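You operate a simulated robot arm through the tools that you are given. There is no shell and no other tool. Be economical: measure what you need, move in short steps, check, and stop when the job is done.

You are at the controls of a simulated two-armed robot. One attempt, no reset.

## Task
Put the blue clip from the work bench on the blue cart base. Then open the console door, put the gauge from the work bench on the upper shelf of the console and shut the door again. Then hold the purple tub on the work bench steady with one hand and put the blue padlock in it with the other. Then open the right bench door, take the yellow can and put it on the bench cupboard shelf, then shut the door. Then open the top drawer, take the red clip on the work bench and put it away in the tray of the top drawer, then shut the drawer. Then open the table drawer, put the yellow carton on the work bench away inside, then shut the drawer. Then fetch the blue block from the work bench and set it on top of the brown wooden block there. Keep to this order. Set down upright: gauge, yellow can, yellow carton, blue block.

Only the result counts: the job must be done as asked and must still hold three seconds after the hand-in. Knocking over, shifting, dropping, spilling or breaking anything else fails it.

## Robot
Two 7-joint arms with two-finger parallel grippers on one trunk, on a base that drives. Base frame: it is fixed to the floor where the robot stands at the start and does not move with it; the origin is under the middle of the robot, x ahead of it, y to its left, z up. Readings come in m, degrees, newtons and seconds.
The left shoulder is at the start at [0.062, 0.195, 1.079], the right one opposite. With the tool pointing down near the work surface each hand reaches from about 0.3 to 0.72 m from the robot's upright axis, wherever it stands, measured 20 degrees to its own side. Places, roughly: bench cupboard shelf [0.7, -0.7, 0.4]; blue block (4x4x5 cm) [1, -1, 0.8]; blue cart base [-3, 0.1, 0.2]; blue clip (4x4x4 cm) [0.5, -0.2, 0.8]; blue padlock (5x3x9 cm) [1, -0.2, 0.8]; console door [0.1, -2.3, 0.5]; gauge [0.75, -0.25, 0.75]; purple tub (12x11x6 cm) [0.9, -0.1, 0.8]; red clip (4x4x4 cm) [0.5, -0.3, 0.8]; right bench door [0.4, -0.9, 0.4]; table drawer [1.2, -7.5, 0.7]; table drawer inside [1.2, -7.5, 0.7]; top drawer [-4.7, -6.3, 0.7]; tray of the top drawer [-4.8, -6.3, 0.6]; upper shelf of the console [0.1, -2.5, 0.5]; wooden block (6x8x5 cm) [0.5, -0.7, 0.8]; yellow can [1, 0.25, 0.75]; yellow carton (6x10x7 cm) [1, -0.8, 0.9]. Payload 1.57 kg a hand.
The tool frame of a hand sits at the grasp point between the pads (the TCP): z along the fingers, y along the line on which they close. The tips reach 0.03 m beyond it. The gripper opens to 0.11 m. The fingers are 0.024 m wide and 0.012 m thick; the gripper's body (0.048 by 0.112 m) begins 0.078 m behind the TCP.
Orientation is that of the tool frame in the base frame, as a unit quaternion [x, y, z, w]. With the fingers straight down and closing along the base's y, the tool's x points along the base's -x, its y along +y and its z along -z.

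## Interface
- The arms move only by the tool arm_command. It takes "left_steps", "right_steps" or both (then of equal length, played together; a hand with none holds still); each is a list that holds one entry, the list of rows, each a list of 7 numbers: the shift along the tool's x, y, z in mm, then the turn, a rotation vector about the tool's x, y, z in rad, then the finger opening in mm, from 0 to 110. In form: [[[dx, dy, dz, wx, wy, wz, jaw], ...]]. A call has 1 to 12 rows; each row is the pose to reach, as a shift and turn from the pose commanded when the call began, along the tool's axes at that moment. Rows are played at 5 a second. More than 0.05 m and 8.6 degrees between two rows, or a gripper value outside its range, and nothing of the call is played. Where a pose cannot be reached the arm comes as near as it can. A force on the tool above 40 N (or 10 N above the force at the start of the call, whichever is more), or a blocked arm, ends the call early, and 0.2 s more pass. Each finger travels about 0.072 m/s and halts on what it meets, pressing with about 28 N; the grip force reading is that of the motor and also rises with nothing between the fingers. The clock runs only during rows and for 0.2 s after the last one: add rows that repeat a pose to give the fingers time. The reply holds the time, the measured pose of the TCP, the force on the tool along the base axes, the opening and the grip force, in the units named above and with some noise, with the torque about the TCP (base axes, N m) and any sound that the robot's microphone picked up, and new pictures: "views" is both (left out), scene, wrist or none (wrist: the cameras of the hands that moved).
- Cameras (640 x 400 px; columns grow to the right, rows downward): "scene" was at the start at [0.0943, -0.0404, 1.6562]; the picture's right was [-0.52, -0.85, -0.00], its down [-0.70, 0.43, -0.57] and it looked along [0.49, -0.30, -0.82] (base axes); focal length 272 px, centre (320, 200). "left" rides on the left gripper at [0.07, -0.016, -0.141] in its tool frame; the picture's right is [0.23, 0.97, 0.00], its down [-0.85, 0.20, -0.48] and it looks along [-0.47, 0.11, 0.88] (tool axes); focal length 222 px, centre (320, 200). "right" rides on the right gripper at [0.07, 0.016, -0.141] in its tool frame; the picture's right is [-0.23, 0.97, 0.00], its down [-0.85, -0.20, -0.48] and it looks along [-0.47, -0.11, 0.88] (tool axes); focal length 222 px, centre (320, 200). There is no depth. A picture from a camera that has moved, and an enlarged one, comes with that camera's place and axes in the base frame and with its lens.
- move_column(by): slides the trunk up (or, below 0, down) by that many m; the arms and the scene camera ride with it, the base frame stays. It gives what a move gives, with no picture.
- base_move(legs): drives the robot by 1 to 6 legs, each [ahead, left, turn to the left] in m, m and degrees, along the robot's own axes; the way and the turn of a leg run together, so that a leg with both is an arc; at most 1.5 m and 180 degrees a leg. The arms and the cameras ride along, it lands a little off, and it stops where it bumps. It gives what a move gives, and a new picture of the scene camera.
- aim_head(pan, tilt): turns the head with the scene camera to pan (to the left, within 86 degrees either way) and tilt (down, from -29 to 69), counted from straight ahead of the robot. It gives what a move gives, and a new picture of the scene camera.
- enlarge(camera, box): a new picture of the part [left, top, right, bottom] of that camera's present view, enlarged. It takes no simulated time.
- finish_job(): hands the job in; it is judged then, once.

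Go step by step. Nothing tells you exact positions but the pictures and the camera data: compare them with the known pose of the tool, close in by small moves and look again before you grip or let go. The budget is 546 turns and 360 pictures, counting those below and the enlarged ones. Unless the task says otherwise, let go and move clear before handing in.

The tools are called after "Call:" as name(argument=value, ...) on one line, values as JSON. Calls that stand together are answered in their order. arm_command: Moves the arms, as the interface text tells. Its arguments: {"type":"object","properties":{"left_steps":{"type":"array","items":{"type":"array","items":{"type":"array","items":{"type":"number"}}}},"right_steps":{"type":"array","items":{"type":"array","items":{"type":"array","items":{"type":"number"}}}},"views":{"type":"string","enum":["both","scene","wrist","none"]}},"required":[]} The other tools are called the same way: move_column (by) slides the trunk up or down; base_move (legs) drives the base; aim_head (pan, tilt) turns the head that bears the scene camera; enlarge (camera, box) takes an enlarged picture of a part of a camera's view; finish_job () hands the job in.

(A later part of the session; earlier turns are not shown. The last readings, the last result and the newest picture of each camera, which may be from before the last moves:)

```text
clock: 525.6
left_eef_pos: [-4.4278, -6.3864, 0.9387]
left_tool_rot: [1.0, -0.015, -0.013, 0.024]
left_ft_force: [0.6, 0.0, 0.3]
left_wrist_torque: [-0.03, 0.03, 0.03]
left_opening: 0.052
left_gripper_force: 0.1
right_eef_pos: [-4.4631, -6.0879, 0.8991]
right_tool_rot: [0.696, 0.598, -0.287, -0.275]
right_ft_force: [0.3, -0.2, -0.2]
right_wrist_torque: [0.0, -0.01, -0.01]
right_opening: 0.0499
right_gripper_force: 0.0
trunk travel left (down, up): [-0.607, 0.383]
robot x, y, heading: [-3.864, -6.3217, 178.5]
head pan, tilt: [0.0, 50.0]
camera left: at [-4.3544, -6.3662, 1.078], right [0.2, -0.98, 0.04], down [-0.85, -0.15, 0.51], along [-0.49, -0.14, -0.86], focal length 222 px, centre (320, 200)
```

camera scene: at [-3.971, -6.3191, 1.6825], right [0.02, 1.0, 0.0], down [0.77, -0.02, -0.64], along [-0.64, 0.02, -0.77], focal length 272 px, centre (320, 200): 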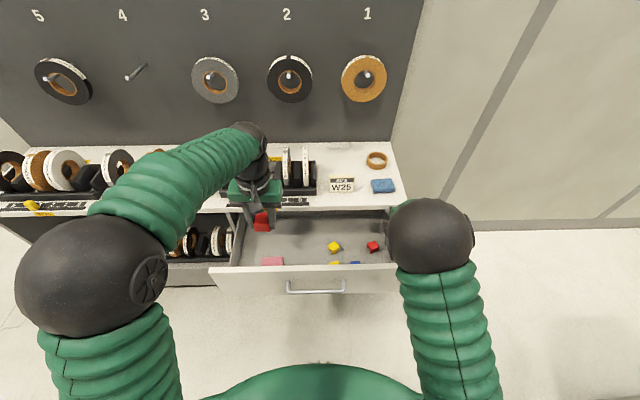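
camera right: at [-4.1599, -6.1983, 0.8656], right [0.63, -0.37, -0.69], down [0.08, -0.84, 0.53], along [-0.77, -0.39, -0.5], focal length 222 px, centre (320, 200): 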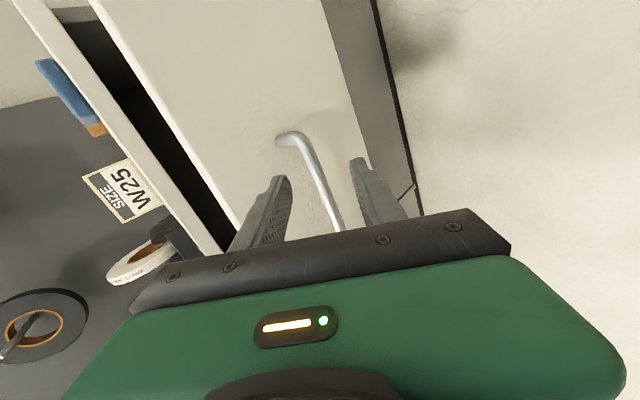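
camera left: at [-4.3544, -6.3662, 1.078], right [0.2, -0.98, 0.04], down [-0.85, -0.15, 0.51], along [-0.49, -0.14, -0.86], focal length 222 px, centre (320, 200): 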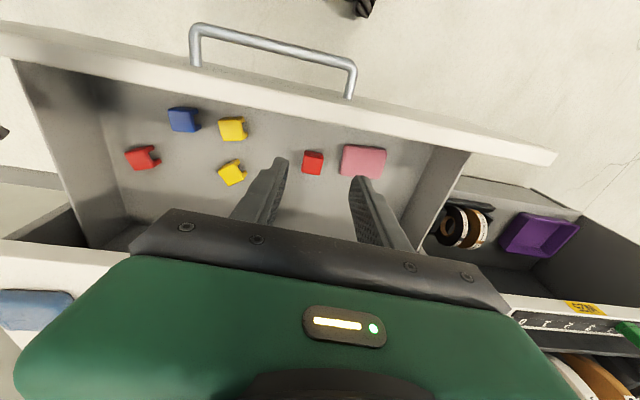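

The red clip lies in the tray. I bring the left hand in front of the drawer with closed fingers and pull the right hand back and up.

Call:
arm_command(left_steps=[[[45, 0, 0, 0, 0, 0, 30], [90, 0, 0, 0, 0, 0, 10], [135, 0, 0, 0, 0, 0, 0], [180, 0, 0, 0, 0, 0, 0], [185, 0, 45, 0, 0, 0, 0], [185, 0, 90, 0, 0, 0, 0], [185, 0, 135, 0, 0, 0, 0], [185, 0, 175, 0, 0, 0, 0]]], right_steps=[[[2, 4, -40, 0, 0, 0, 50], [4, 8, -80, 0, 0, 0, 50], [6, 12, -120, 0, 0, 0, 50], [8, 16, -160, 0, 0, 0, 50], [10, 20, -200, 0, 0, 0, 50], [13, 27, -240, 0, 0, 0, 50], [13, 27, -248, 0, 0, 0, 50], [13, 27, -248, 0, 0, 0, 50]]], views="scene")

```text
clock: 527.4
left_eef_pos: [-4.255, -6.3999, 0.7593]
left_tool_rot: [1.0, -0.014, -0.011, 0.023]
left_ft_force: [-0.2, 0.8, -0.5]
left_wrist_torque: [0.02, -0.03, 0.02]
left_opening: 0.0002
left_gripper_force: 21.0
right_eef_pos: [-4.3052, -6.0862, 1.0723]
right_tool_rot: [0.696, 0.599, -0.285, -0.274]
right_ft_force: [0.1, 0.4, 1.1]
right_wrist_torque: [0.04, -0.03, -0.05]
right_opening: 0.0501
right_gripper_force: 0.1
right hand out of reach, approached as far as the arm can: row 5, 6, 7, 8
trunk travel left (down, up): [-0.607, 0.383]
robot x, y, heading: [-3.8615, -6.3202, 178.7]
head pan, tilt: [0.0, 50.0]
camera scene: at [-3.9752, -6.3161, 1.5942], right [0.02, 1.0, 0.0], down [0.77, -0.02, -0.64], along [-0.64, 0.02, -0.77], focal length 272 px, centre (320, 200)
```

scene: 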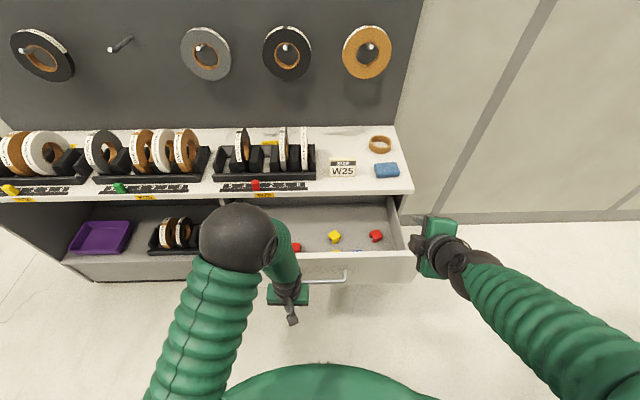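

I centre on the handle and push the drawer closed by driving ahead.

Call:
base_move(legs=[[0, -0.07, 0.5], [0.3, 0, 0]])

```text
clock: 530.1
left_eef_pos: [-4.5541, -6.3327, 0.7623]
left_tool_rot: [1.0, -0.009, -0.013, 0.02]
left_ft_force: [-0.1, -0.9, 0.2]
left_wrist_torque: [0.08, 0.01, 0.02]
left_opening: 0.0001
left_gripper_force: 21.0
right_eef_pos: [-4.606, -6.0204, 1.0747]
right_tool_rot: [0.694, 0.602, -0.284, -0.275]
right_ft_force: [-0.2, -1.3, 0.4]
right_wrist_torque: [0.06, -0.02, -0.03]
right_opening: 0.05
right_gripper_force: 0.0
trunk travel left (down, up): [-0.607, 0.383]
robot x, y, heading: [-4.1611, -6.242, 178.9]
head pan, tilt: [0.0, 50.0]
camera scene: at [-4.2722, -6.2519, 1.5945], right [0.02, 1.0, 0.01], down [0.77, -0.01, -0.64], along [-0.64, 0.02, -0.77], focal length 272 px, centre (320, 200)
```

scene: 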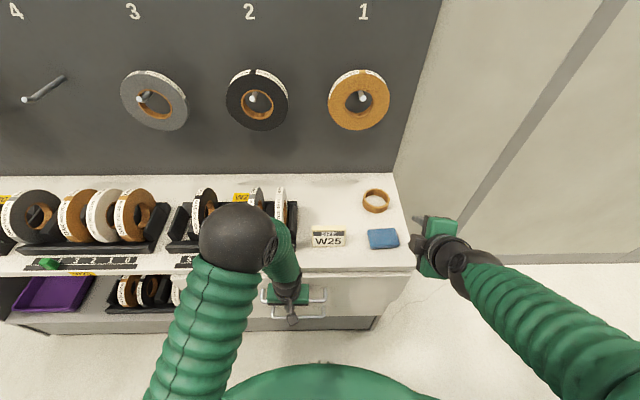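

Call:
base_move(legs=[[0.04, 0, 0]])

Call:
enlarge(camera="scene", box=[240, 220, 440, 350])

```text
clock: 531.1
left_eef_pos: [-4.5821, -6.3249, 0.76]
left_tool_rot: [1.0, -0.015, 0.001, 0.026]
left_ft_force: [0.3, 0.1, -0.6]
left_wrist_torque: [-0.04, -0.05, 0.01]
left_opening: 0.0
left_gripper_force: 21.2
right_eef_pos: [-4.6455, -6.0126, 1.0718]
right_tool_rot: [0.694, 0.602, -0.286, -0.273]
right_ft_force: [0.0, 1.3, 0.4]
right_wrist_torque: [0.01, -0.01, 0.03]
right_opening: 0.0501
right_gripper_force: 0.1
trunk travel left (down, up): [-0.607, 0.383]
robot x, y, heading: [-4.2028, -6.243, 178.9]
head pan, tilt: [0.0, 50.0]
stopped in leg 1: the force on the tool passed its limit at 88 N (the readings are from after the stop); the commanded pose is now the measured one
camera scene: at [-4.3143, -6.2388, 1.5941], right [0.02, 1.0, 0.0], down [0.77, -0.02, -0.64], along [-0.64, 0.01, -0.77], focal length 272 px, centre (320, 200)
```

scene: 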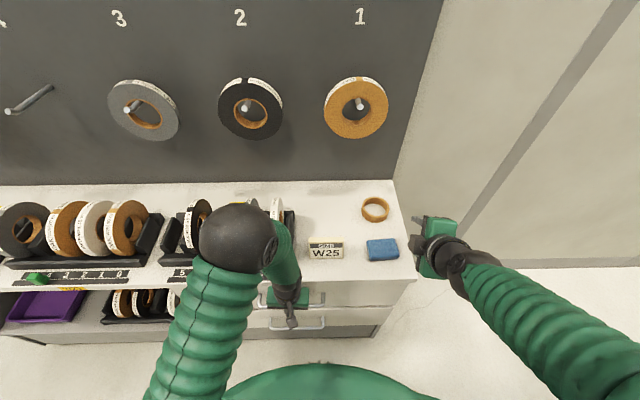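

```text
3.08 times, centred on (340, 285) of scene
camera zoom: at [-4.3143, -6.2388, 1.5941], right [0.02, 1.0, 0.0], down [0.77, -0.02, -0.64], along [-0.64, 0.01, -0.77], focal length 836 px, centre (258, -62)
```

zoom: 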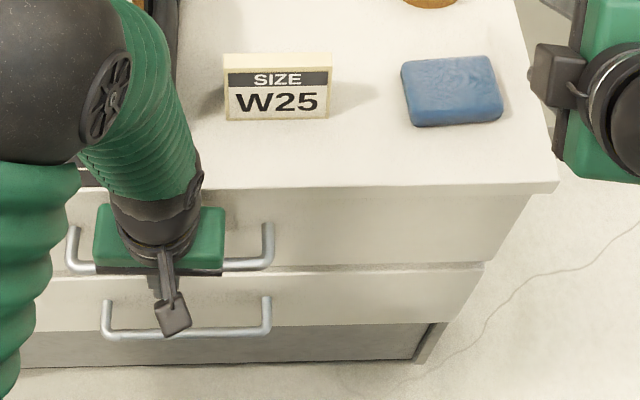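

The drawer is shut (firm stop, flush). I back away, bring the hands to the normal pose, and look for a direct way toward +x.

Call:
base_move(legs=[[-0.4, 0, 0]])

Call:
arm_command(right_steps=[[[0, 0, 0, -0.131, 0, 0, 50], [0, 0, 0, -0.262, 0, 0, 50], [0, 0, 0, -0.393, 0, 0, 50], [0, 0, 0, -0.524, 0, 0, 50], [0, 0, 0, -0.654, 0, 0, 50], [0, 0, 0, -0.785, 0, 0, 50]]], left_steps=[[[0, 0, -45, 0, 0, 0, 0], [0, 0, -90, 0, 0, 0, 0], [-10, 0, -135, 0, 0, 0, 0], [-25, 5, -178, 0, 0, 0, 0], [-45, 10, -220, 0, 0, 0, 0], [-60, 15, -260, 0, 0, 0, 0]]], views="none")

Call:
arm_command(right_steps=[[[0, 0, 0, 0, 0, 0.143, 50], [0, 0, 0, 0, 0, 0.286, 50], [0, 0, 0, 0, 0, 0.429, 50], [0, 0, 0, 0, 0, 0.571, 50], [0, 0, 0, 0, 0, 0.714, 50], [0, 0, 0, 0, 0, 0.857, 50], [0, 0, 0, 0, 0, 1.0, 50], [0, 0, 0, 0, 0, 1.143, 50], [0, 0, 0, 0, 0, 1.286, 50], [0, 0, 0, 0, 0, 1.429, 50], [0, 0, 0, 0, 0, 1.5, 50]]], views="none")

Call:
move_column(by=0.37)

```text
clock: 533.6
left_eef_pos: [-4.1878, -6.3332, 0.7594]
left_tool_rot: [1.0, -0.014, 0.001, 0.025]
left_ft_force: [0.9, 0.7, 0.3]
left_wrist_torque: [0.02, 0.04, 0.0]
left_opening: 0.0001
left_gripper_force: 21.2
right_eef_pos: [-4.2513, -6.0207, 1.0724]
right_tool_rot: [0.695, 0.601, -0.285, -0.274]
right_ft_force: [-0.5, -0.6, -0.5]
right_wrist_torque: [0.01, -0.03, -0.01]
right_opening: 0.05
right_gripper_force: 0.1
trunk travel left (down, up): [-0.607, 0.383]
robot x, y, heading: [-3.8092, -6.2537, 178.9]
head pan, tilt: [0.0, 50.0]
camera scene: at [-3.9194, -6.2478, 1.5942], right [0.02, 1.0, 0.0], down [0.77, -0.02, -0.64], along [-0.64, 0.01, -0.77], focal length 272 px, centre (320, 200)
```

scene: 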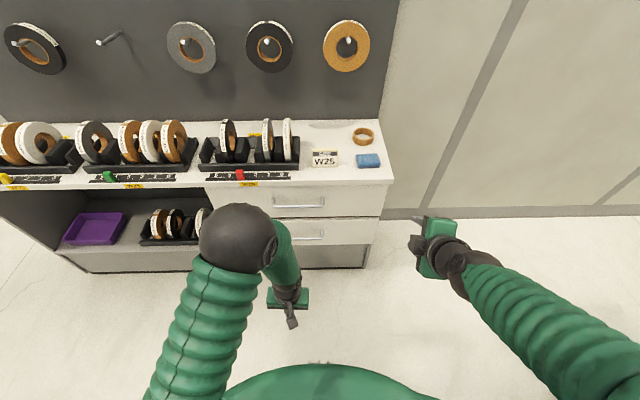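

```text
clock: 535.0
left_eef_pos: [-4.2484, -6.3303, 1.0202]
left_tool_rot: [1.0, -0.013, 0.001, 0.026]
left_ft_force: [0.5, 0.3, -0.3]
left_wrist_torque: [0.0, -0.01, 0.03]
left_opening: 0.0
left_gripper_force: 21.0
right_eef_pos: [-4.2491, -6.0207, 1.0727]
right_tool_rot: [0.746, 0.665, -0.033, 0.014]
right_ft_force: [-0.4, -0.6, -0.5]
right_wrist_torque: [0.0, -0.01, -0.01]
right_opening: 0.0502
right_gripper_force: 0.0
trunk travel left (down, up): [-0.607, 0.383]
robot x, y, heading: [-3.8099, -6.2494, 178.8]
head pan, tilt: [0.0, 50.0]
```

```text
clock: 537.4
left_eef_pos: [-4.2475, -6.3311, 1.0178]
left_tool_rot: [1.0, -0.014, 0.001, 0.025]
left_ft_force: [0.0, 0.2, -0.2]
left_wrist_torque: [-0.05, 0.0, 0.02]
left_opening: 0.0
left_gripper_force: 21.3
right_eef_pos: [-4.249, -6.0213, 1.0731]
right_tool_rot: [0.999, -0.023, -0.016, 0.032]
right_ft_force: [-0.1, 0.9, 0.6]
right_wrist_torque: [-0.02, -0.01, -0.01]
right_opening: 0.0502
right_gripper_force: 0.1
trunk travel left (down, up): [-0.607, 0.383]
robot x, y, heading: [-3.8099, -6.2512, 179.0]
head pan, tilt: [0.0, 50.0]
```

```text
clock: 541.0
left_eef_pos: [-4.2469, -6.3301, 1.3892]
left_tool_rot: [1.0, -0.014, 0.0, 0.025]
left_ft_force: [0.3, 0.7, -0.4]
left_wrist_torque: [0.02, 0.04, 0.0]
left_opening: 0.0001
left_gripper_force: 21.3
right_eef_pos: [-4.2498, -6.02, 1.4435]
right_tool_rot: [0.999, -0.022, -0.017, 0.033]
right_ft_force: [-0.6, -0.1, -0.4]
right_wrist_torque: [0.0, 0.02, -0.02]
right_opening: 0.05
right_gripper_force: 0.0
trunk travel left (down, up): [-0.977, 0.013]
robot x, y, heading: [-3.8078, -6.2494, 178.9]
head pan, tilt: [0.0, 50.0]
```

Call:
base_move(legs=[[0, 0, 140]])

Call:
aim_head(pan=20, tilt=18)

```text
clock: 547.2
left_eef_pos: [-3.413, -6.4559, 1.3883]
left_tool_rot: [0.335, 0.942, 0.024, 0.008]
left_ft_force: [0.0, 0.5, -0.8]
left_wrist_torque: [-0.03, -0.04, -0.01]
left_opening: 0.0
left_gripper_force: 21.4
right_eef_pos: [-3.6006, -6.7011, 1.4428]
right_tool_rot: [0.343, 0.939, 0.025, 0.026]
right_ft_force: [-0.6, -0.7, 0.0]
right_wrist_torque: [0.03, -0.01, -0.05]
right_opening: 0.0503
right_gripper_force: 0.1
trunk travel left (down, up): [-0.977, 0.013]
robot x, y, heading: [-3.8069, -6.2492, -38.5]
head pan, tilt: [0.0, 50.0]
camera scene: at [-3.7235, -6.3214, 1.9643], right [-0.63, -0.78, 0.0], down [-0.6, 0.48, -0.64], along [0.5, -0.4, -0.77], focal length 272 px, centre (320, 200)
```

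scene: 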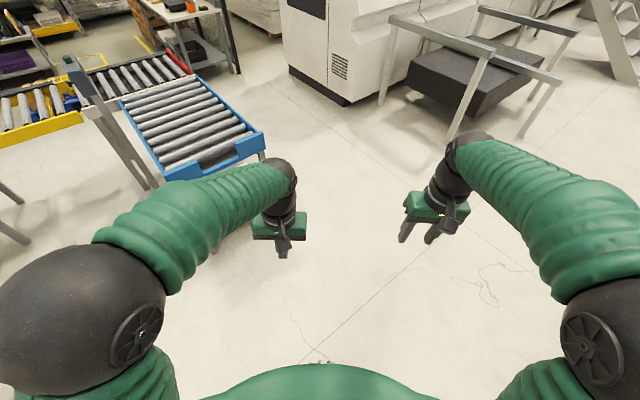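

```text
clock: 548.2
left_eef_pos: [-3.4143, -6.4529, 1.39]
left_tool_rot: [0.335, 0.942, 0.024, 0.008]
left_ft_force: [-0.3, -0.9, 0.1]
left_wrist_torque: [-0.03, 0.03, 0.03]
left_opening: 0.0
left_gripper_force: 21.3
right_eef_pos: [-3.6018, -6.703, 1.443]
right_tool_rot: [0.343, 0.939, 0.026, 0.027]
right_ft_force: [0.9, 0.5, 0.5]
right_wrist_torque: [0.0, 0.03, -0.04]
right_opening: 0.0501
right_gripper_force: 0.0
trunk travel left (down, up): [-0.977, 0.013]
robot x, y, heading: [-3.8116, -6.2504, -38.6]
head pan, tilt: [20.0, 18.0]
camera scene: at [-3.695, -6.3029, 2.0131], right [-0.32, -0.95, 0.0], down [-0.29, 0.1, -0.95], along [0.9, -0.31, -0.31], focal length 272 px, centre (320, 200)
```

scene: 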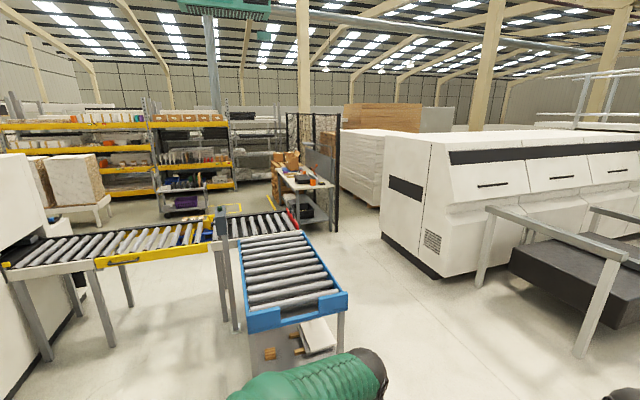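

There is a clear way between the blue roller cart and the white machine toward the table. I drive that way, then will go up the corridor to the bench.

Call:
base_move(legs=[[1.194, -0.518, 0], [1.328, 0.42, 0], [0.829, 1.045, 0]])

```text
clock: 567.6
left_eef_pos: [-0.2288, -7.9274, 1.3901]
left_tool_rot: [0.365, 0.931, 0.025, 0.01]
left_ft_force: [0.0, 0.3, -0.2]
left_wrist_torque: [0.03, -0.03, 0.01]
left_opening: 0.0
left_gripper_force: 21.8
right_eef_pos: [-0.4315, -8.1614, 1.4427]
right_tool_rot: [0.373, 0.927, 0.025, 0.028]
right_ft_force: [0.1, -0.2, 0.1]
right_wrist_torque: [0.01, -0.01, -0.01]
right_opening: 0.0502
right_gripper_force: 0.1
trunk travel left (down, up): [-0.977, 0.013]
robot x, y, heading: [-0.6118, -7.6985, -42.3]
head pan, tilt: [20.0, 18.0]
camera scene: at [-0.4999, -7.7574, 2.0133], right [-0.38, -0.92, 0.0], down [-0.29, 0.12, -0.95], along [0.88, -0.36, -0.31], focal length 272 px, centre (320, 200)
```

scene: 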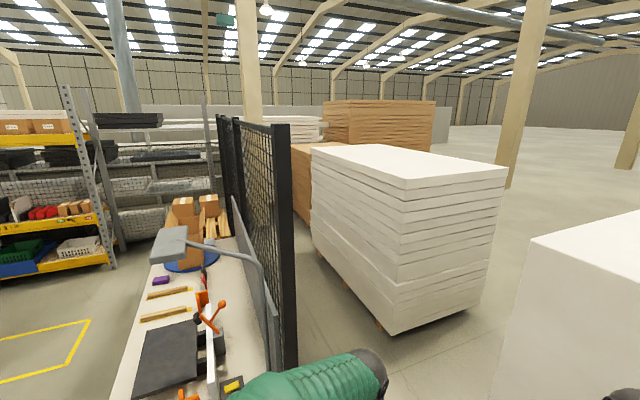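

I see the table (front facing +y). For now I pass to its front and head north to the bench for the carton.

Call:
base_move(legs=[[-0.384, 0.868, 0], [-0.027, 0.922, 0], [0, 0, 132]])

```text
clock: 582.3
left_eef_pos: [0.2116, -5.6621, 1.3904]
left_tool_rot: [-0.688, 0.726, 0.019, -0.018]
left_ft_force: [-0.4, -0.9, -0.7]
left_wrist_torque: [0.01, 0.01, -0.03]
left_opening: 0.0
left_gripper_force: 21.4
right_eef_pos: [0.52, -5.668, 1.4441]
right_tool_rot: [-0.681, 0.731, 0.036, -0.011]
right_ft_force: [0.3, -0.2, 0.0]
right_wrist_torque: [-0.02, -0.02, -0.06]
right_opening: 0.0501
right_gripper_force: 0.1
trunk travel left (down, up): [-0.977, 0.013]
robot x, y, heading: [0.2805, -6.1001, 87.2]
head pan, tilt: [20.0, 18.0]
camera scene: at [0.2542, -5.9773, 2.0132], right [0.95, 0.3, 0.0], down [0.09, -0.3, -0.95], along [-0.28, 0.91, -0.31], focal length 272 px, centre (320, 200)
```

scene: 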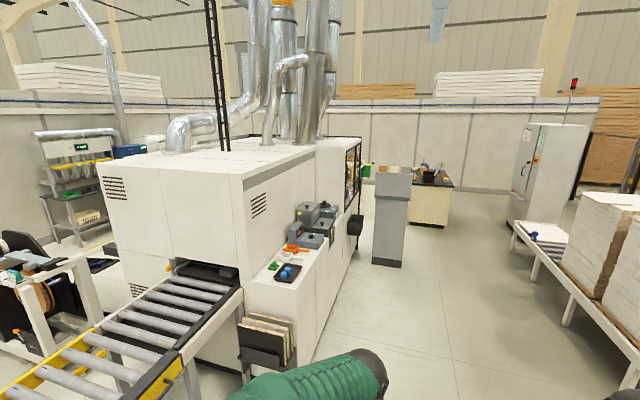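

The corridor to the bench is clear. I drive up it and around behind the bench's right end.

Call:
base_move(legs=[[1.0, 0, 0], [1.03, -0.62, 0], [1.304, -0.036, 0], [1.1, 0, 0], [0.117, -0.345, 0], [0.65, 0.01, 0]])

```text
clock: 610.0
left_eef_pos: [1.3611, -0.4471, 1.3909]
left_tool_rot: [-0.707, 0.707, 0.02, -0.018]
left_ft_force: [-1.2, 0.2, 0.9]
left_wrist_torque: [0.01, 0.03, -0.02]
left_opening: 0.0002
left_gripper_force: 20.9
right_eef_pos: [1.6726, -0.4355, 1.4446]
right_tool_rot: [-0.701, 0.712, 0.038, -0.011]
right_ft_force: [-0.4, -0.4, -0.4]
right_wrist_torque: [0.0, -0.04, -0.01]
right_opening: 0.0502
right_gripper_force: 0.1
trunk travel left (down, up): [-0.977, 0.013]
robot x, y, heading: [1.4535, -0.8764, 90.6]
head pan, tilt: [20.0, 18.0]
camera scene: at [1.4234, -0.7604, 2.0135], right [0.94, 0.35, 0.0], down [0.11, -0.29, -0.95], along [-0.33, 0.89, -0.31], focal length 272 px, centre (320, 200)
```

scene: 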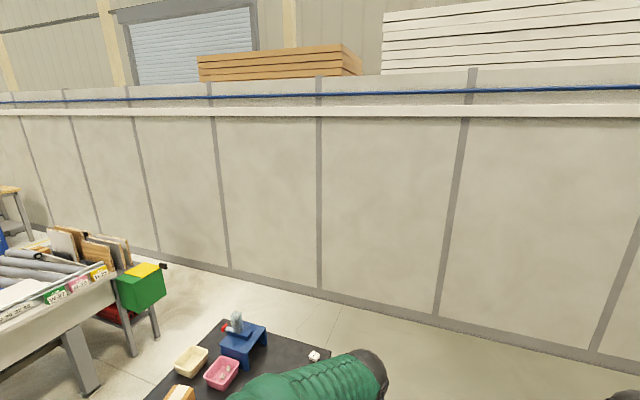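

Call:
base_move(legs=[[0.1, 0, 0], [0, 0, 89.4]])

Call:
aim_head(pan=0, tilt=58)

```text
clock: 615.0
left_eef_pos: [1.0174, -0.8586, 1.391]
left_tool_rot: [1.0, -0.014, -0.001, 0.026]
left_ft_force: [-0.4, 0.3, -0.4]
left_wrist_torque: [0.01, 0.05, 0.0]
left_opening: 0.0
left_gripper_force: 21.0
right_eef_pos: [1.0148, -0.548, 1.445]
right_tool_rot: [0.999, -0.022, -0.019, 0.033]
right_ft_force: [-0.5, 0.7, -0.5]
right_wrist_torque: [-0.02, 0.01, 0.02]
right_opening: 0.0501
right_gripper_force: 0.0
trunk travel left (down, up): [-0.977, 0.013]
robot x, y, heading: [1.4543, -0.7819, 179.0]
head pan, tilt: [20.0, 18.0]
camera scene: at [1.3299, -0.8071, 2.0132], right [-0.32, 0.95, 0.0], down [0.29, 0.1, -0.95], along [-0.9, -0.31, -0.31], focal length 272 px, centre (320, 200)
```

scene: 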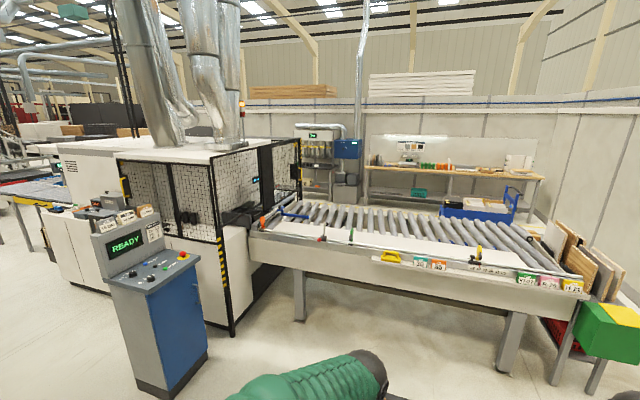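

```text
clock: 616.0
left_eef_pos: [1.0185, -0.8586, 1.391]
left_tool_rot: [1.0, -0.013, -0.001, 0.025]
left_ft_force: [-0.3, -0.7, -0.1]
left_wrist_torque: [0.0, -0.02, -0.02]
left_opening: 0.0001
left_gripper_force: 21.5
right_eef_pos: [1.0164, -0.5482, 1.4447]
right_tool_rot: [0.999, -0.022, -0.019, 0.033]
right_ft_force: [0.0, -0.8, -0.2]
right_wrist_torque: [-0.03, 0.01, -0.04]
right_opening: 0.0502
right_gripper_force: 0.1
trunk travel left (down, up): [-0.977, 0.013]
robot x, y, heading: [1.4504, -0.7785, 179.0]
head pan, tilt: [0.0, 58.0]
camera scene: at [1.3487, -0.7756, 1.9542], right [0.02, 1.0, 0.0], down [0.85, -0.02, -0.53], along [-0.53, 0.01, -0.85], focal length 272 px, centre (320, 200)
```

scene: 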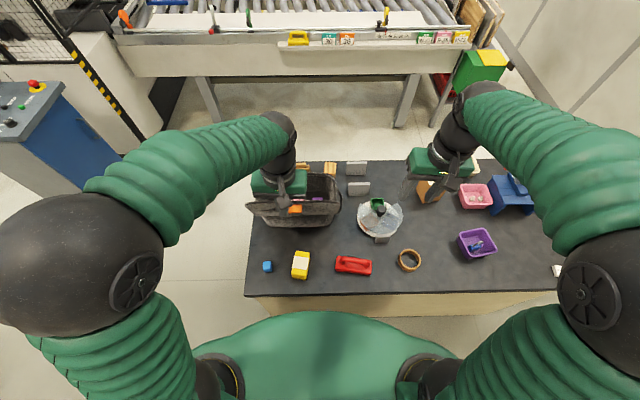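

Call:
enlarge(camera="scene", box=[235, 150, 405, 300])

```text
2.67 times, centred on (320, 225) of scene
camera zoom: at [1.3487, -0.7756, 1.9542], right [0.02, 1.0, 0.0], down [0.85, -0.02, -0.53], along [-0.53, 0.01, -0.85], focal length 725 px, centre (320, 133)
```

zoom: 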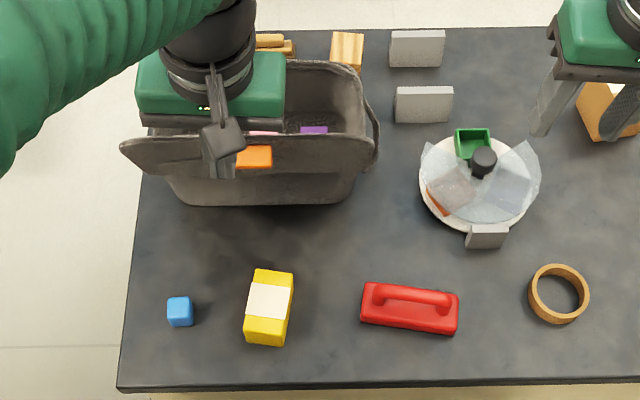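

The carton (10 cm along x, 6 cm along y) sits at (0.982,-0.846). I shift so the left hand faces it, lower the trunk, and approach with a 34° tilt, clear of the crate lid.

Call:
move_column(by=-0.3)

Call:
base_move(legs=[[0.0, -0.12, 1]])

Call:
arm_command(left_steps=[[[5, 21, 10, 0, -0.12, 0.018, 60], [9, 42, 30, 0, -0.24, 0.036, 90], [14, 64, 60, 0, -0.36, 0.054, 90], [18, 85, 100, 0, -0.48, 0.072, 90], [23, 106, 142, 0, -0.6, 0.09, 90], [23, 106, 142, 0, -0.6, 0.09, 90]]], views="wrist")

```text
clock: 619.0
left_eef_pos: [1.0192, -0.86, 1.0905]
left_tool_rot: [1.0, -0.014, -0.001, 0.026]
left_ft_force: [0.4, -0.5, -0.2]
left_wrist_torque: [0.03, 0.0, -0.01]
left_opening: 0.0
left_gripper_force: 21.4
right_eef_pos: [1.0156, -0.5487, 1.1449]
right_tool_rot: [0.999, -0.022, -0.019, 0.034]
right_ft_force: [-0.9, -0.2, -0.3]
right_wrist_torque: [-0.02, -0.06, 0.02]
right_opening: 0.0501
right_gripper_force: 0.1
trunk travel left (down, up): [-0.677, 0.313]
robot x, y, heading: [1.4497, -0.7785, 179.2]
head pan, tilt: [0.0, 58.0]
```

```text
clock: 620.2
left_eef_pos: [1.0216, -0.7776, 1.0884]
left_tool_rot: [1.0, -0.004, -0.002, 0.014]
left_ft_force: [0.4, -2.2, 0.2]
left_wrist_torque: [0.19, 0.0, -0.02]
left_opening: 0.0
left_gripper_force: 21.2
right_eef_pos: [1.0134, -0.4684, 1.1511]
right_tool_rot: [1.0, -0.012, -0.018, 0.022]
right_ft_force: [0.2, -2.9, 0.3]
right_wrist_torque: [0.19, 0.01, 0.04]
right_opening: 0.05
right_gripper_force: 0.0
trunk travel left (down, up): [-0.677, 0.313]
robot x, y, heading: [1.4503, -0.6628, 180.0]
head pan, tilt: [0.0, 58.0]
camera scene: at [1.3505, -0.7032, 1.6537], right [0.0, 1.0, 0.02], down [0.85, 0.01, -0.53], along [-0.53, 0.02, -0.85], focal length 272 px, centre (320, 200)
```

scene: 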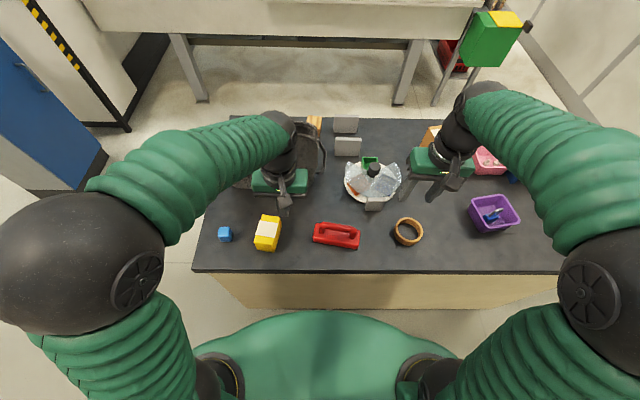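

```text
clock: 621.6
left_eef_pos: [0.979, -0.8186, 1.0217]
left_tool_rot: [0.925, -0.03, -0.375, -0.05]
left_ft_force: [0.1, -0.5, -0.5]
left_wrist_torque: [0.02, 0.04, 0.0]
left_opening: 0.0902
left_gripper_force: 0.1
left hand out of reach, approached as far as the arm can: row 5, 6
right_eef_pos: [1.0159, -0.4306, 1.1443]
right_tool_rot: [0.999, -0.014, -0.02, 0.037]
right_ft_force: [0.1, 0.0, 0.4]
right_wrist_torque: [0.0, 0.04, -0.01]
right_opening: 0.05
right_gripper_force: 0.0
trunk travel left (down, up): [-0.677, 0.313]
robot x, y, heading: [1.4508, -0.6601, 180.0]
head pan, tilt: [0.0, 58.0]
stopped in row 6 (left hand): the arm was blocked; the commanded pose is now the measured one
camera left: at [1.1294, -0.8219, 1.076], right [0.07, -0.97, -0.23], down [-0.3, -0.24, 0.92], along [-0.95, 0.0, -0.31], focal length 222 px, centre (320, 200)
```

left: 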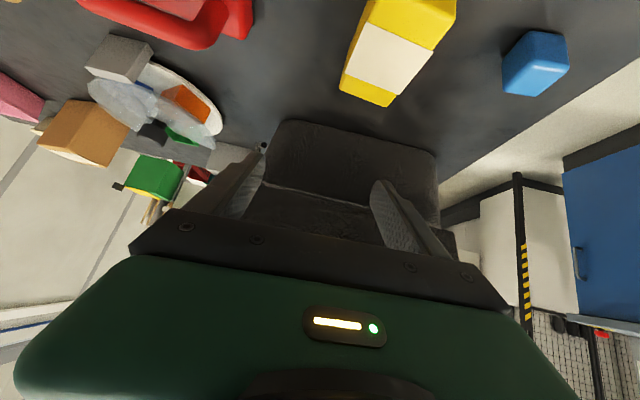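

Too cramped; I step back 12 cm and then close in on the carton keeping this tilt.

Call:
base_move(legs=[[-0.12, 0, 0]])

Call:
arm_command(left_steps=[[[9, 16, 28, 0, 0, 0, 90], [19, 32, 56, 0, 0, 0, 90], [28, 48, 84, 0, 0, 0, 90], [28, 48, 84, 0, 0, 0, 90]]], views="wrist")

```text
clock: 622.8
left_eef_pos: [1.0969, -0.8285, 1.0197]
left_tool_rot: [0.926, -0.028, -0.373, -0.053]
left_ft_force: [-0.4, 0.1, 0.2]
left_wrist_torque: [-0.06, -0.02, 0.0]
left_opening: 0.0897
left_gripper_force: 0.0
right_eef_pos: [1.1342, -0.4372, 1.1446]
right_tool_rot: [0.999, -0.015, -0.019, 0.033]
right_ft_force: [0.3, -0.2, 0.0]
right_wrist_torque: [0.01, 0.04, -0.06]
right_opening: 0.0503
right_gripper_force: 0.0
trunk travel left (down, up): [-0.677, 0.313]
robot x, y, heading: [1.5757, -0.6626, 179.7]
head pan, tilt: [0.0, 58.0]
camera scene: at [1.4676, -0.6658, 1.6537], right [0.0, 1.0, 0.0], down [0.85, 0.0, -0.53], along [-0.53, 0.0, -0.85], focal length 272 px, centre (320, 200)
```

scene: 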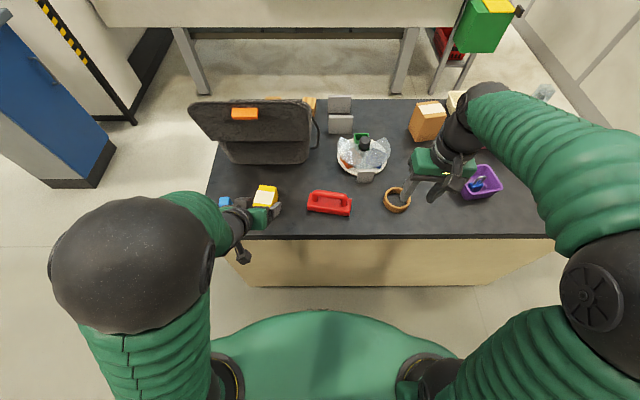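

```text
clock: 623.8
left_eef_pos: [1.0558, -0.8638, 0.9404]
left_tool_rot: [0.926, -0.029, -0.373, -0.05]
left_ft_force: [0.4, 0.1, -1.0]
left_wrist_torque: [0.02, -0.01, -0.01]
left_opening: 0.0901
left_gripper_force: 0.0
right_eef_pos: [1.1381, -0.4333, 1.1446]
right_tool_rot: [0.999, -0.016, -0.02, 0.035]
right_ft_force: [0.2, 1.2, 0.1]
right_wrist_torque: [0.0, 0.03, -0.01]
right_opening: 0.05
right_gripper_force: 0.0
trunk travel left (down, up): [-0.677, 0.313]
robot x, y, heading: [1.5696, -0.6595, 179.9]
head pan, tilt: [0.0, 58.0]
camera left: at [1.2055, -0.8661, 0.9934], right [0.07, -0.97, -0.23], down [-0.3, -0.24, 0.92], along [-0.95, 0.0, -0.31], focal length 222 px, centre (320, 200)
```

left: 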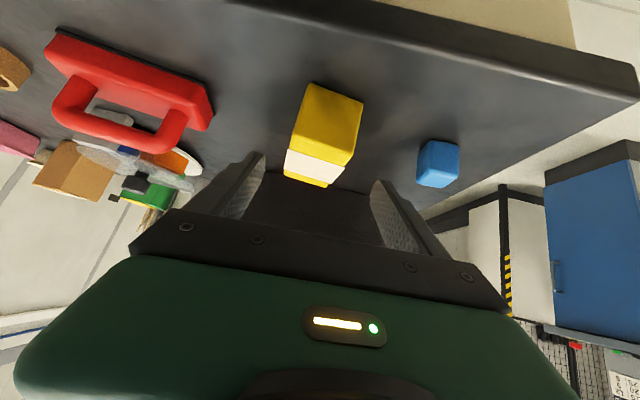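

Call:
arm_command(left_steps=[[[0, 0, 35, 0, 0, 0, 90], [0, 0, 70, 0, 0, 0, 90], [0, 0, 100, 0, 0, 0, 90], [0, 0, 100, 0, 0, 0, 70], [0, 0, 100, 0, 0, 0, 50], [0, 0, 100, 0, 0, 0, 40], [0, 0, 100, 0, 0, 0, 40]]], views="wrist")

```text
clock: 625.4
left_eef_pos: [0.9899, -0.857, 0.867]
left_tool_rot: [0.926, -0.028, -0.373, -0.051]
left_ft_force: [-1.0, -0.8, 0.4]
left_wrist_torque: [-0.07, 0.02, -0.02]
left_opening: 0.0611
left_gripper_force: 28.2
right_eef_pos: [1.1372, -0.4347, 1.1444]
right_tool_rot: [0.999, -0.016, -0.021, 0.034]
right_ft_force: [-0.1, 0.2, 0.0]
right_wrist_torque: [-0.02, -0.01, 0.03]
right_opening: 0.0501
right_gripper_force: 0.1
trunk travel left (down, up): [-0.677, 0.313]
robot x, y, heading: [1.5708, -0.6614, 179.6]
head pan, tilt: [0.0, 58.0]
camera left: at [1.1392, -0.8576, 0.9215], right [0.08, -0.97, -0.23], down [-0.3, -0.24, 0.92], along [-0.95, 0.0, -0.31], focal length 222 px, centre (320, 200)
```

left: 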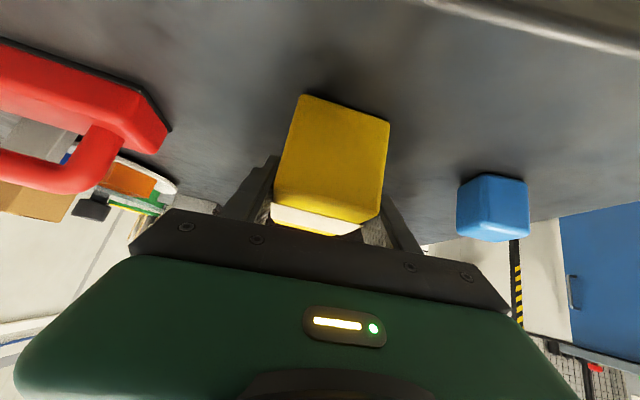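

The carton is gripped (61 mm). I lift it clear, tuck it, raise the trunk and drive back down toward the table.

Call:
arm_command(left_steps=[[[-28, -3, -29, 0, 0, 0, 40], [-57, -6, -58, 0, 0, 0, 40], [-86, -9, -87, 0, 0, 0, 40], [-114, -12, -117, 0, 0, 0, 40], [-130, -15, -155, 0, 0, 0, 40], [-120, -15, -195, 0, 0, 0, 40], [-105, -15, -235, 0, 0, 0, 40]]], views="none")

Call:
move_column(by=0.3)

Call:
base_move(legs=[[0, 0, 90], [0.94, -0.12, 0], [0.15, -0.35, 0], [1.35, 0, 0], [1.3, -0.1, 0], [0.5, -0.5, 0]])

```text
clock: 627.0
left_eef_pos: [1.0844, -0.8582, 1.1113]
left_tool_rot: [0.926, -0.03, -0.374, -0.049]
left_ft_force: [0.6, -0.3, -1.4]
left_wrist_torque: [-0.02, -0.01, -0.01]
left_opening: 0.0597
left_gripper_force: 28.4
right_eef_pos: [1.1397, -0.4324, 1.1458]
right_tool_rot: [0.999, -0.015, -0.021, 0.034]
right_ft_force: [-0.3, 0.3, 0.1]
right_wrist_torque: [0.04, 0.03, 0.01]
right_opening: 0.0501
right_gripper_force: 0.1
trunk travel left (down, up): [-0.677, 0.313]
robot x, y, heading: [1.5725, -0.6645, 179.5]
head pan, tilt: [0.0, 58.0]
```

```text
clock: 630.0
left_eef_pos: [1.0799, -0.8605, 1.4103]
left_tool_rot: [0.925, -0.028, -0.374, -0.05]
left_ft_force: [0.4, 0.6, -1.2]
left_wrist_torque: [0.04, -0.01, -0.01]
left_opening: 0.0599
left_gripper_force: 27.8
right_eef_pos: [1.1366, -0.435, 1.4449]
right_tool_rot: [0.999, -0.014, -0.02, 0.034]
right_ft_force: [0.6, -0.3, -0.3]
right_wrist_torque: [0.03, -0.02, -0.01]
right_opening: 0.0505
right_gripper_force: 0.0
trunk travel left (down, up): [-0.977, 0.013]
robot x, y, heading: [1.5692, -0.6603, 179.8]
head pan, tilt: [0.0, 58.0]
```

```text
clock: 656.5
left_eef_pos: [0.6506, -5.3269, 1.4112]
left_tool_rot: [0.686, 0.622, -0.305, 0.223]
left_ft_force: [-1.1, -0.6, -2.0]
left_wrist_torque: [-0.04, 0.0, 0.03]
left_opening: 0.06
left_gripper_force: 28.2
right_eef_pos: [0.2279, -5.255, 1.4464]
right_tool_rot: [0.73, 0.682, 0.008, 0.039]
right_ft_force: [0.2, -0.3, 0.3]
right_wrist_torque: [-0.01, 0.0, 0.02]
right_opening: 0.0502
right_gripper_force: 0.2
trunk travel left (down, up): [-0.977, 0.013]
robot x, y, heading: [0.4691, -4.8268, -92.5]
head pan, tilt: [0.0, 58.0]
camera scene: at [0.4676, -4.9291, 1.9543], right [-1.0, 0.04, 0.0], down [0.04, 0.85, -0.53], along [-0.02, -0.53, -0.85], focal length 272 px, centre (320, 200)
```

scene: 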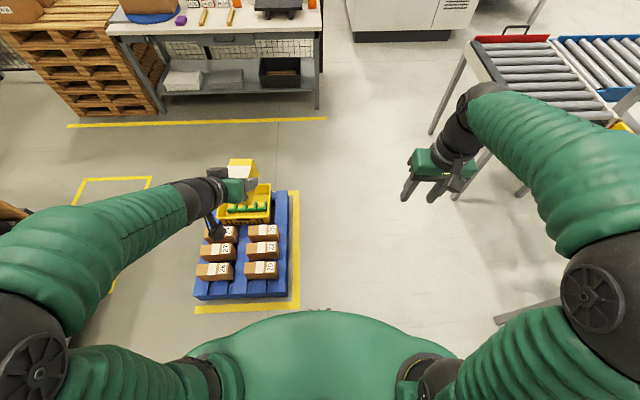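

Call:
enlarge(camera="scene", box=[90, 0, 350, 130])

```text
2.46 times, centred on (220, 65) of scene
camera zoom: at [0.4676, -4.9291, 1.9543], right [-1.0, 0.04, 0.0], down [0.04, 0.85, -0.53], along [-0.02, -0.53, -0.85], focal length 669 px, centre (566, 532)
```

zoom: 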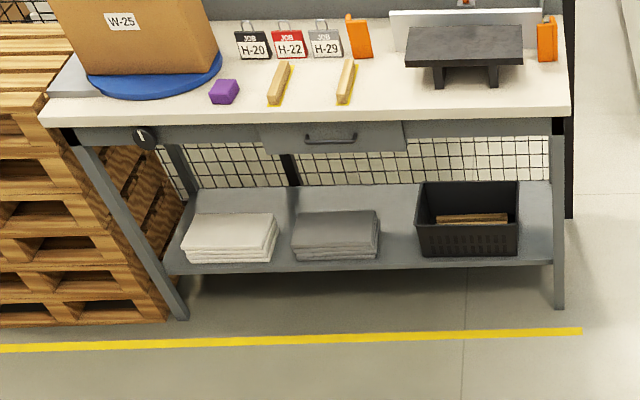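

The table drawer spans x≈0.90–1.37 with a bar handle near (1.14,-7.21,0.775). The pallet ends at y≈-6.25, so I come around its right side and stand at y≈-6.62 before the drawer.

Call:
base_move(legs=[[0, 0, 2.5], [0.4, -0.2, 0], [1.38, 0, 0], [0.02, 1.0, 0]])

```text
clock: 670.8
left_eef_pos: [1.4381, -7.1207, 1.4124]
left_tool_rot: [0.679, 0.63, -0.3, 0.229]
left_ft_force: [-0.2, -0.1, -1.3]
left_wrist_torque: [0.02, -0.04, 0.02]
left_opening: 0.0598
left_gripper_force: 28.6
right_eef_pos: [1.0126, -7.0588, 1.4446]
right_tool_rot: [0.721, 0.692, 0.011, 0.041]
right_ft_force: [0.0, -0.1, 1.0]
right_wrist_torque: [-0.03, -0.04, 0.0]
right_opening: 0.0499
right_gripper_force: 0.1
trunk travel left (down, up): [-0.977, 0.013]
robot x, y, heading: [1.2492, -6.6239, -91.2]
head pan, tilt: [0.0, 58.0]
camera scene: at [1.2416, -6.7287, 1.9541], right [-1.0, 0.02, 0.0], down [0.02, 0.85, -0.53], along [-0.01, -0.53, -0.85], focal length 272 px, centre (320, 200)
```

scene: 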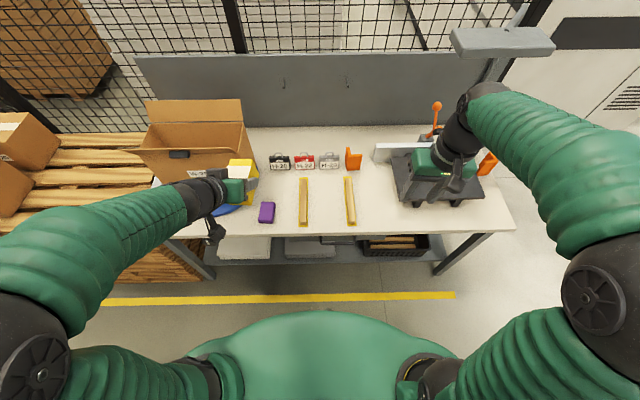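

I lower the trunk part way, and bring the right hand down before the drawer with a 90° turn.

Call:
move_column(by=-0.15)

Call:
arm_command(right_steps=[[[-5, 8, 31, 0, 0, -0.143, 50], [-11, 16, 62, 0, 0, -0.286, 50], [-16, 24, 94, 0, 0, -0.429, 50], [-22, 32, 125, 0, 0, -0.571, 50], [-27, 40, 157, 0, 0, -0.714, 50], [-33, 48, 188, 0, 0, -0.857, 50], [-38, 56, 220, 0, 0, -1.0, 50], [-44, 64, 251, 0, 0, -1.143, 50], [-50, 72, 282, 0, 0, -1.286, 50], [-55, 80, 314, 0, 0, -1.429, 50], [-61, 87, 345, 0, 0, -1.571, 50]]], views="both")

```text
clock: 672.6
left_eef_pos: [1.4427, -7.1192, 1.2609]
left_tool_rot: [0.678, 0.63, -0.302, 0.228]
left_ft_force: [-0.1, -0.3, -0.5]
left_wrist_torque: [0.04, -0.04, 0.02]
left_opening: 0.0596
left_gripper_force: 27.8
right_eef_pos: [1.0186, -7.0581, 1.2953]
right_tool_rot: [0.721, 0.691, 0.01, 0.038]
right_ft_force: [-0.2, 0.4, 0.3]
right_wrist_torque: [-0.01, 0.02, 0.01]
right_opening: 0.0499
right_gripper_force: 0.2
trunk travel left (down, up): [-0.827, 0.163]
robot x, y, heading: [1.2507, -6.6257, -91.2]
head pan, tilt: [0.0, 58.0]
```

```text
clock: 675.0
left_eef_pos: [1.443, -7.1208, 1.2602]
left_tool_rot: [0.679, 0.63, -0.302, 0.227]
left_ft_force: [0.1, -0.9, -1.6]
left_wrist_torque: [0.01, 0.01, 0.02]
left_opening: 0.0601
left_gripper_force: 28.0
right_eef_pos: [1.1251, -7.1372, 0.9607]
right_tool_rot: [0.02, 0.999, -0.021, 0.033]
right_ft_force: [0.0, -0.5, -0.2]
right_wrist_torque: [0.01, 0.01, 0.01]
right_opening: 0.0501
right_gripper_force: 0.0
trunk travel left (down, up): [-0.827, 0.163]
robot x, y, heading: [1.2502, -6.6251, -91.1]
head pan, tilt: [0.0, 58.0]
camera scene: at [1.2495, -6.7315, 1.804], right [-1.0, 0.02, 0.0], down [0.01, 0.85, -0.53], along [-0.01, -0.53, -0.85], focal length 272 px, centre (320, 200)
camera right: at [1.0471, -7.1116, 1.0956], right [0.27, 0.96, -0.02], down [0.81, -0.21, 0.54], along [0.52, -0.16, -0.84], focal length 222 px, centre (320, 200)
```

scene: 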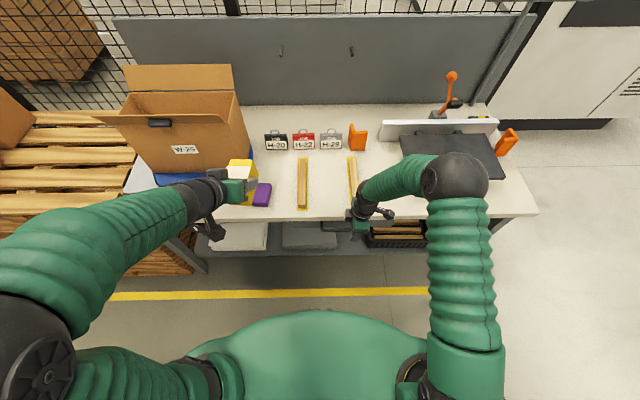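
right: 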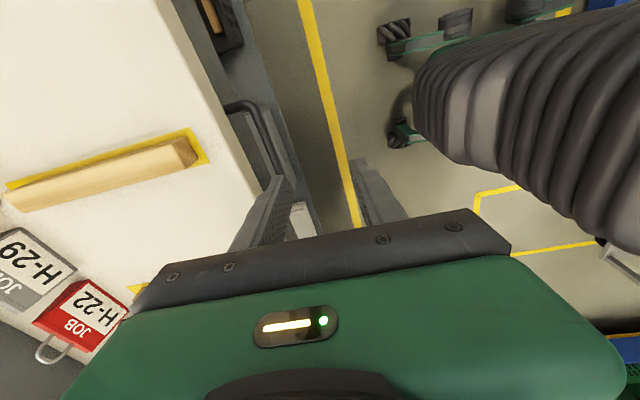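

The handle's bar lies just beyond the table edge at (≈1.14,-7.215,0.775). I tilt the right hand nearly horizontal (fingers closing vertically) in front of it.

Call:
arm_command(right_steps=[[[0, 4, 20, 0.138, 0, 0, 50], [1, 8, 40, 0.275, 0, 0, 50], [1, 10, 60, 0.413, 0, 0, 50], [2, 10, 80, 0.55, 0, 0, 50], [3, 5, 100, 0.688, 0, 0, 50], [4, -5, 120, 0.825, 0, 0, 45], [5, -15, 140, 0.963, 0, 0, 40], [5, -22, 157, 1.1, 0, 0, 40], [5, -22, 157, 1.1, 0, 0, 40]]], views="both")

```text
clock: 676.3
left_eef_pos: [1.4384, -7.119, 1.2561]
left_tool_rot: [0.679, 0.629, -0.302, 0.228]
left_ft_force: [-0.9, 0.0, -2.1]
left_wrist_torque: [0.01, 0.0, -0.02]
left_opening: 0.0598
left_gripper_force: 28.4
right_eef_pos: [1.0497, -7.1572, 0.8586]
right_tool_rot: [0.116, 0.914, -0.389, -0.002]
right_ft_force: [-0.2, -0.3, -0.3]
right_wrist_torque: [-0.04, -0.05, -0.01]
right_opening: 0.0452
right_gripper_force: 0.0
trunk travel left (down, up): [-0.827, 0.163]
robot x, y, heading: [1.2498, -6.628, -90.9]
head pan, tilt: [0.0, 58.0]
stopped in row 6 (right hand): the arm was blocked; the commanded pose is now the measured one
camera scene: at [1.2449, -6.7315, 1.7999], right [-1.0, 0.02, 0.0], down [0.02, 0.85, -0.53], along [-0.01, -0.53, -0.85], focal length 272 px, centre (320, 200)
camera right: at [0.9992, -7.0307, 0.9398], right [0.43, 0.6, -0.67], down [0.84, 0.02, 0.55], along [0.35, -0.8, -0.49], focal length 222 px, centre (320, 200)
```

scene: 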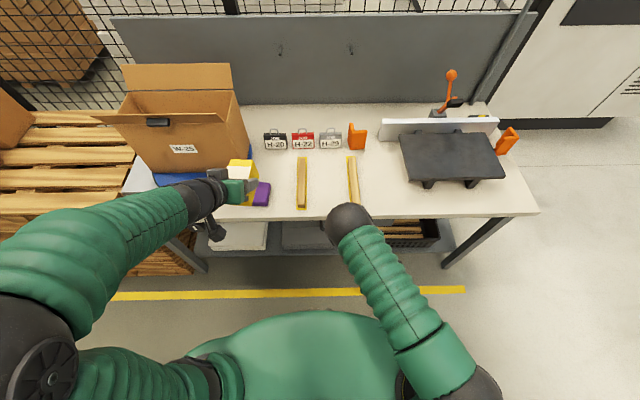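
right: 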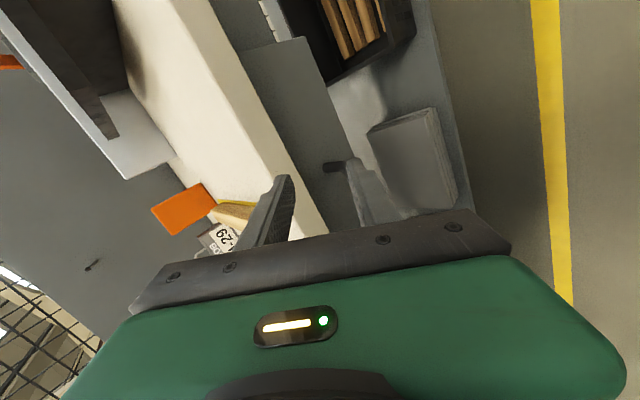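

The arm jams in that branch. I undo the turn, park the carton hand up and out to the left, and will instead use a low trunk with a level hand, then roll it.

Call:
arm_command(right_steps=[[[0, 0, -25, -0.12, 0, 0, 50], [0, 0, -50, -0.24, 0, 0, 50], [0, 0, -75, -0.36, 0, 0, 50], [0, 0, -100, -0.48, 0, 0, 50], [0, 0, -120, -0.6, 0, 0, 50], [0, 0, -140, -0.72, 0, 0, 50], [0, 0, -150, -0.82, 0, 0, 50], [0, 0, -150, -0.82, 0, 0, 50], [0, 0, -150, -0.82, 0, 0, 50]]], left_steps=[[[-22, 15, -35, 0, 0, 0, 40], [-44, 31, -69, 0, 0, 0, 40], [-66, 46, -104, 0, 0, 0, 40], [-87, 61, -139, 0, 0, 0, 40], [-109, 77, -173, 0, 0, 0, 40], [-131, 92, -208, 0, 0, 0, 40], [-153, 107, -243, 0, 0, 0, 40], [-175, 123, -277, 0, 0, 0, 40], [-196, 138, -312, 0, 0, 0, 40]]], views="none")

Call:
arm_command(right_steps=[[[0, 0, 0, 0, 0, 0.143, 50], [0, 0, 0, 0, 0, 0.286, 50], [0, 0, 0, 0, 0, 0.429, 50], [0, 0, 0, 0, 0, 0.571, 50], [0, 0, 0, 0, 0, 0.714, 50], [0, 0, 0, 0, 0, 0.857, 50], [0, 0, 0, 0, 0, 1.0, 50], [0, 0, 0, 0, 0, 1.143, 50], [0, 0, 0, 0, 0, 1.286, 50], [0, 0, 0, 0, 0, 1.429, 50], [0, 0, 0, 0, 0, 1.55, 50]]], views="scene")

```text
clock: 678.3
left_eef_pos: [1.6177, -7.0583, 1.6074]
left_tool_rot: [0.678, 0.63, -0.303, 0.227]
left_ft_force: [0.6, 1.1, -2.3]
left_wrist_torque: [0.04, 0.01, -0.05]
left_opening: 0.0599
left_gripper_force: 28.0
right_eef_pos: [1.0701, -7.0509, 0.9693]
right_tool_rot: [0.105, 0.994, 0.008, 0.041]
right_ft_force: [0.4, 0.4, 0.0]
right_wrist_torque: [0.01, 0.05, 0.01]
right_opening: 0.0501
right_gripper_force: 0.1
trunk travel left (down, up): [-0.827, 0.163]
robot x, y, heading: [1.2504, -6.6245, -90.9]
head pan, tilt: [0.0, 58.0]
```

```text
clock: 680.7
left_eef_pos: [1.6144, -7.0593, 1.6083]
left_tool_rot: [0.679, 0.629, -0.302, 0.229]
left_ft_force: [-0.2, -0.4, -0.9]
left_wrist_torque: [0.02, 0.02, -0.04]
left_opening: 0.06
left_gripper_force: 28.3
right_eef_pos: [1.0671, -7.0477, 0.9673]
right_tool_rot: [0.771, 0.635, 0.035, 0.025]
right_ft_force: [0.5, -0.7, -0.2]
right_wrist_torque: [-0.02, 0.0, 0.01]
right_opening: 0.05
right_gripper_force: 0.0
trunk travel left (down, up): [-0.827, 0.163]
robot x, y, heading: [1.2467, -6.6285, -91.1]
head pan, tilt: [0.0, 58.0]
camera scene: at [1.2499, -6.729, 1.8041], right [-1.0, 0.02, 0.0], down [0.01, 0.85, -0.53], along [-0.01, -0.53, -0.85], focal length 272 px, centre (320, 200)
```

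scene: 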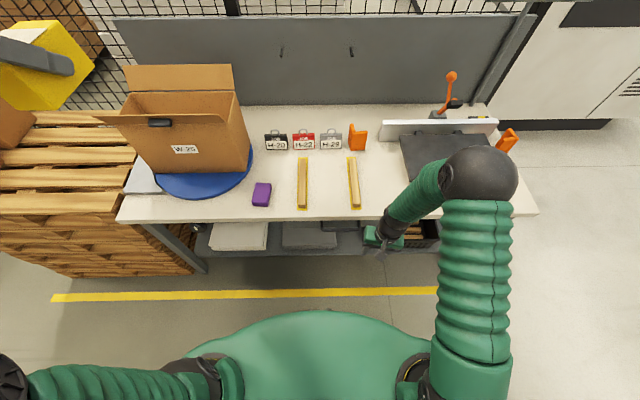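

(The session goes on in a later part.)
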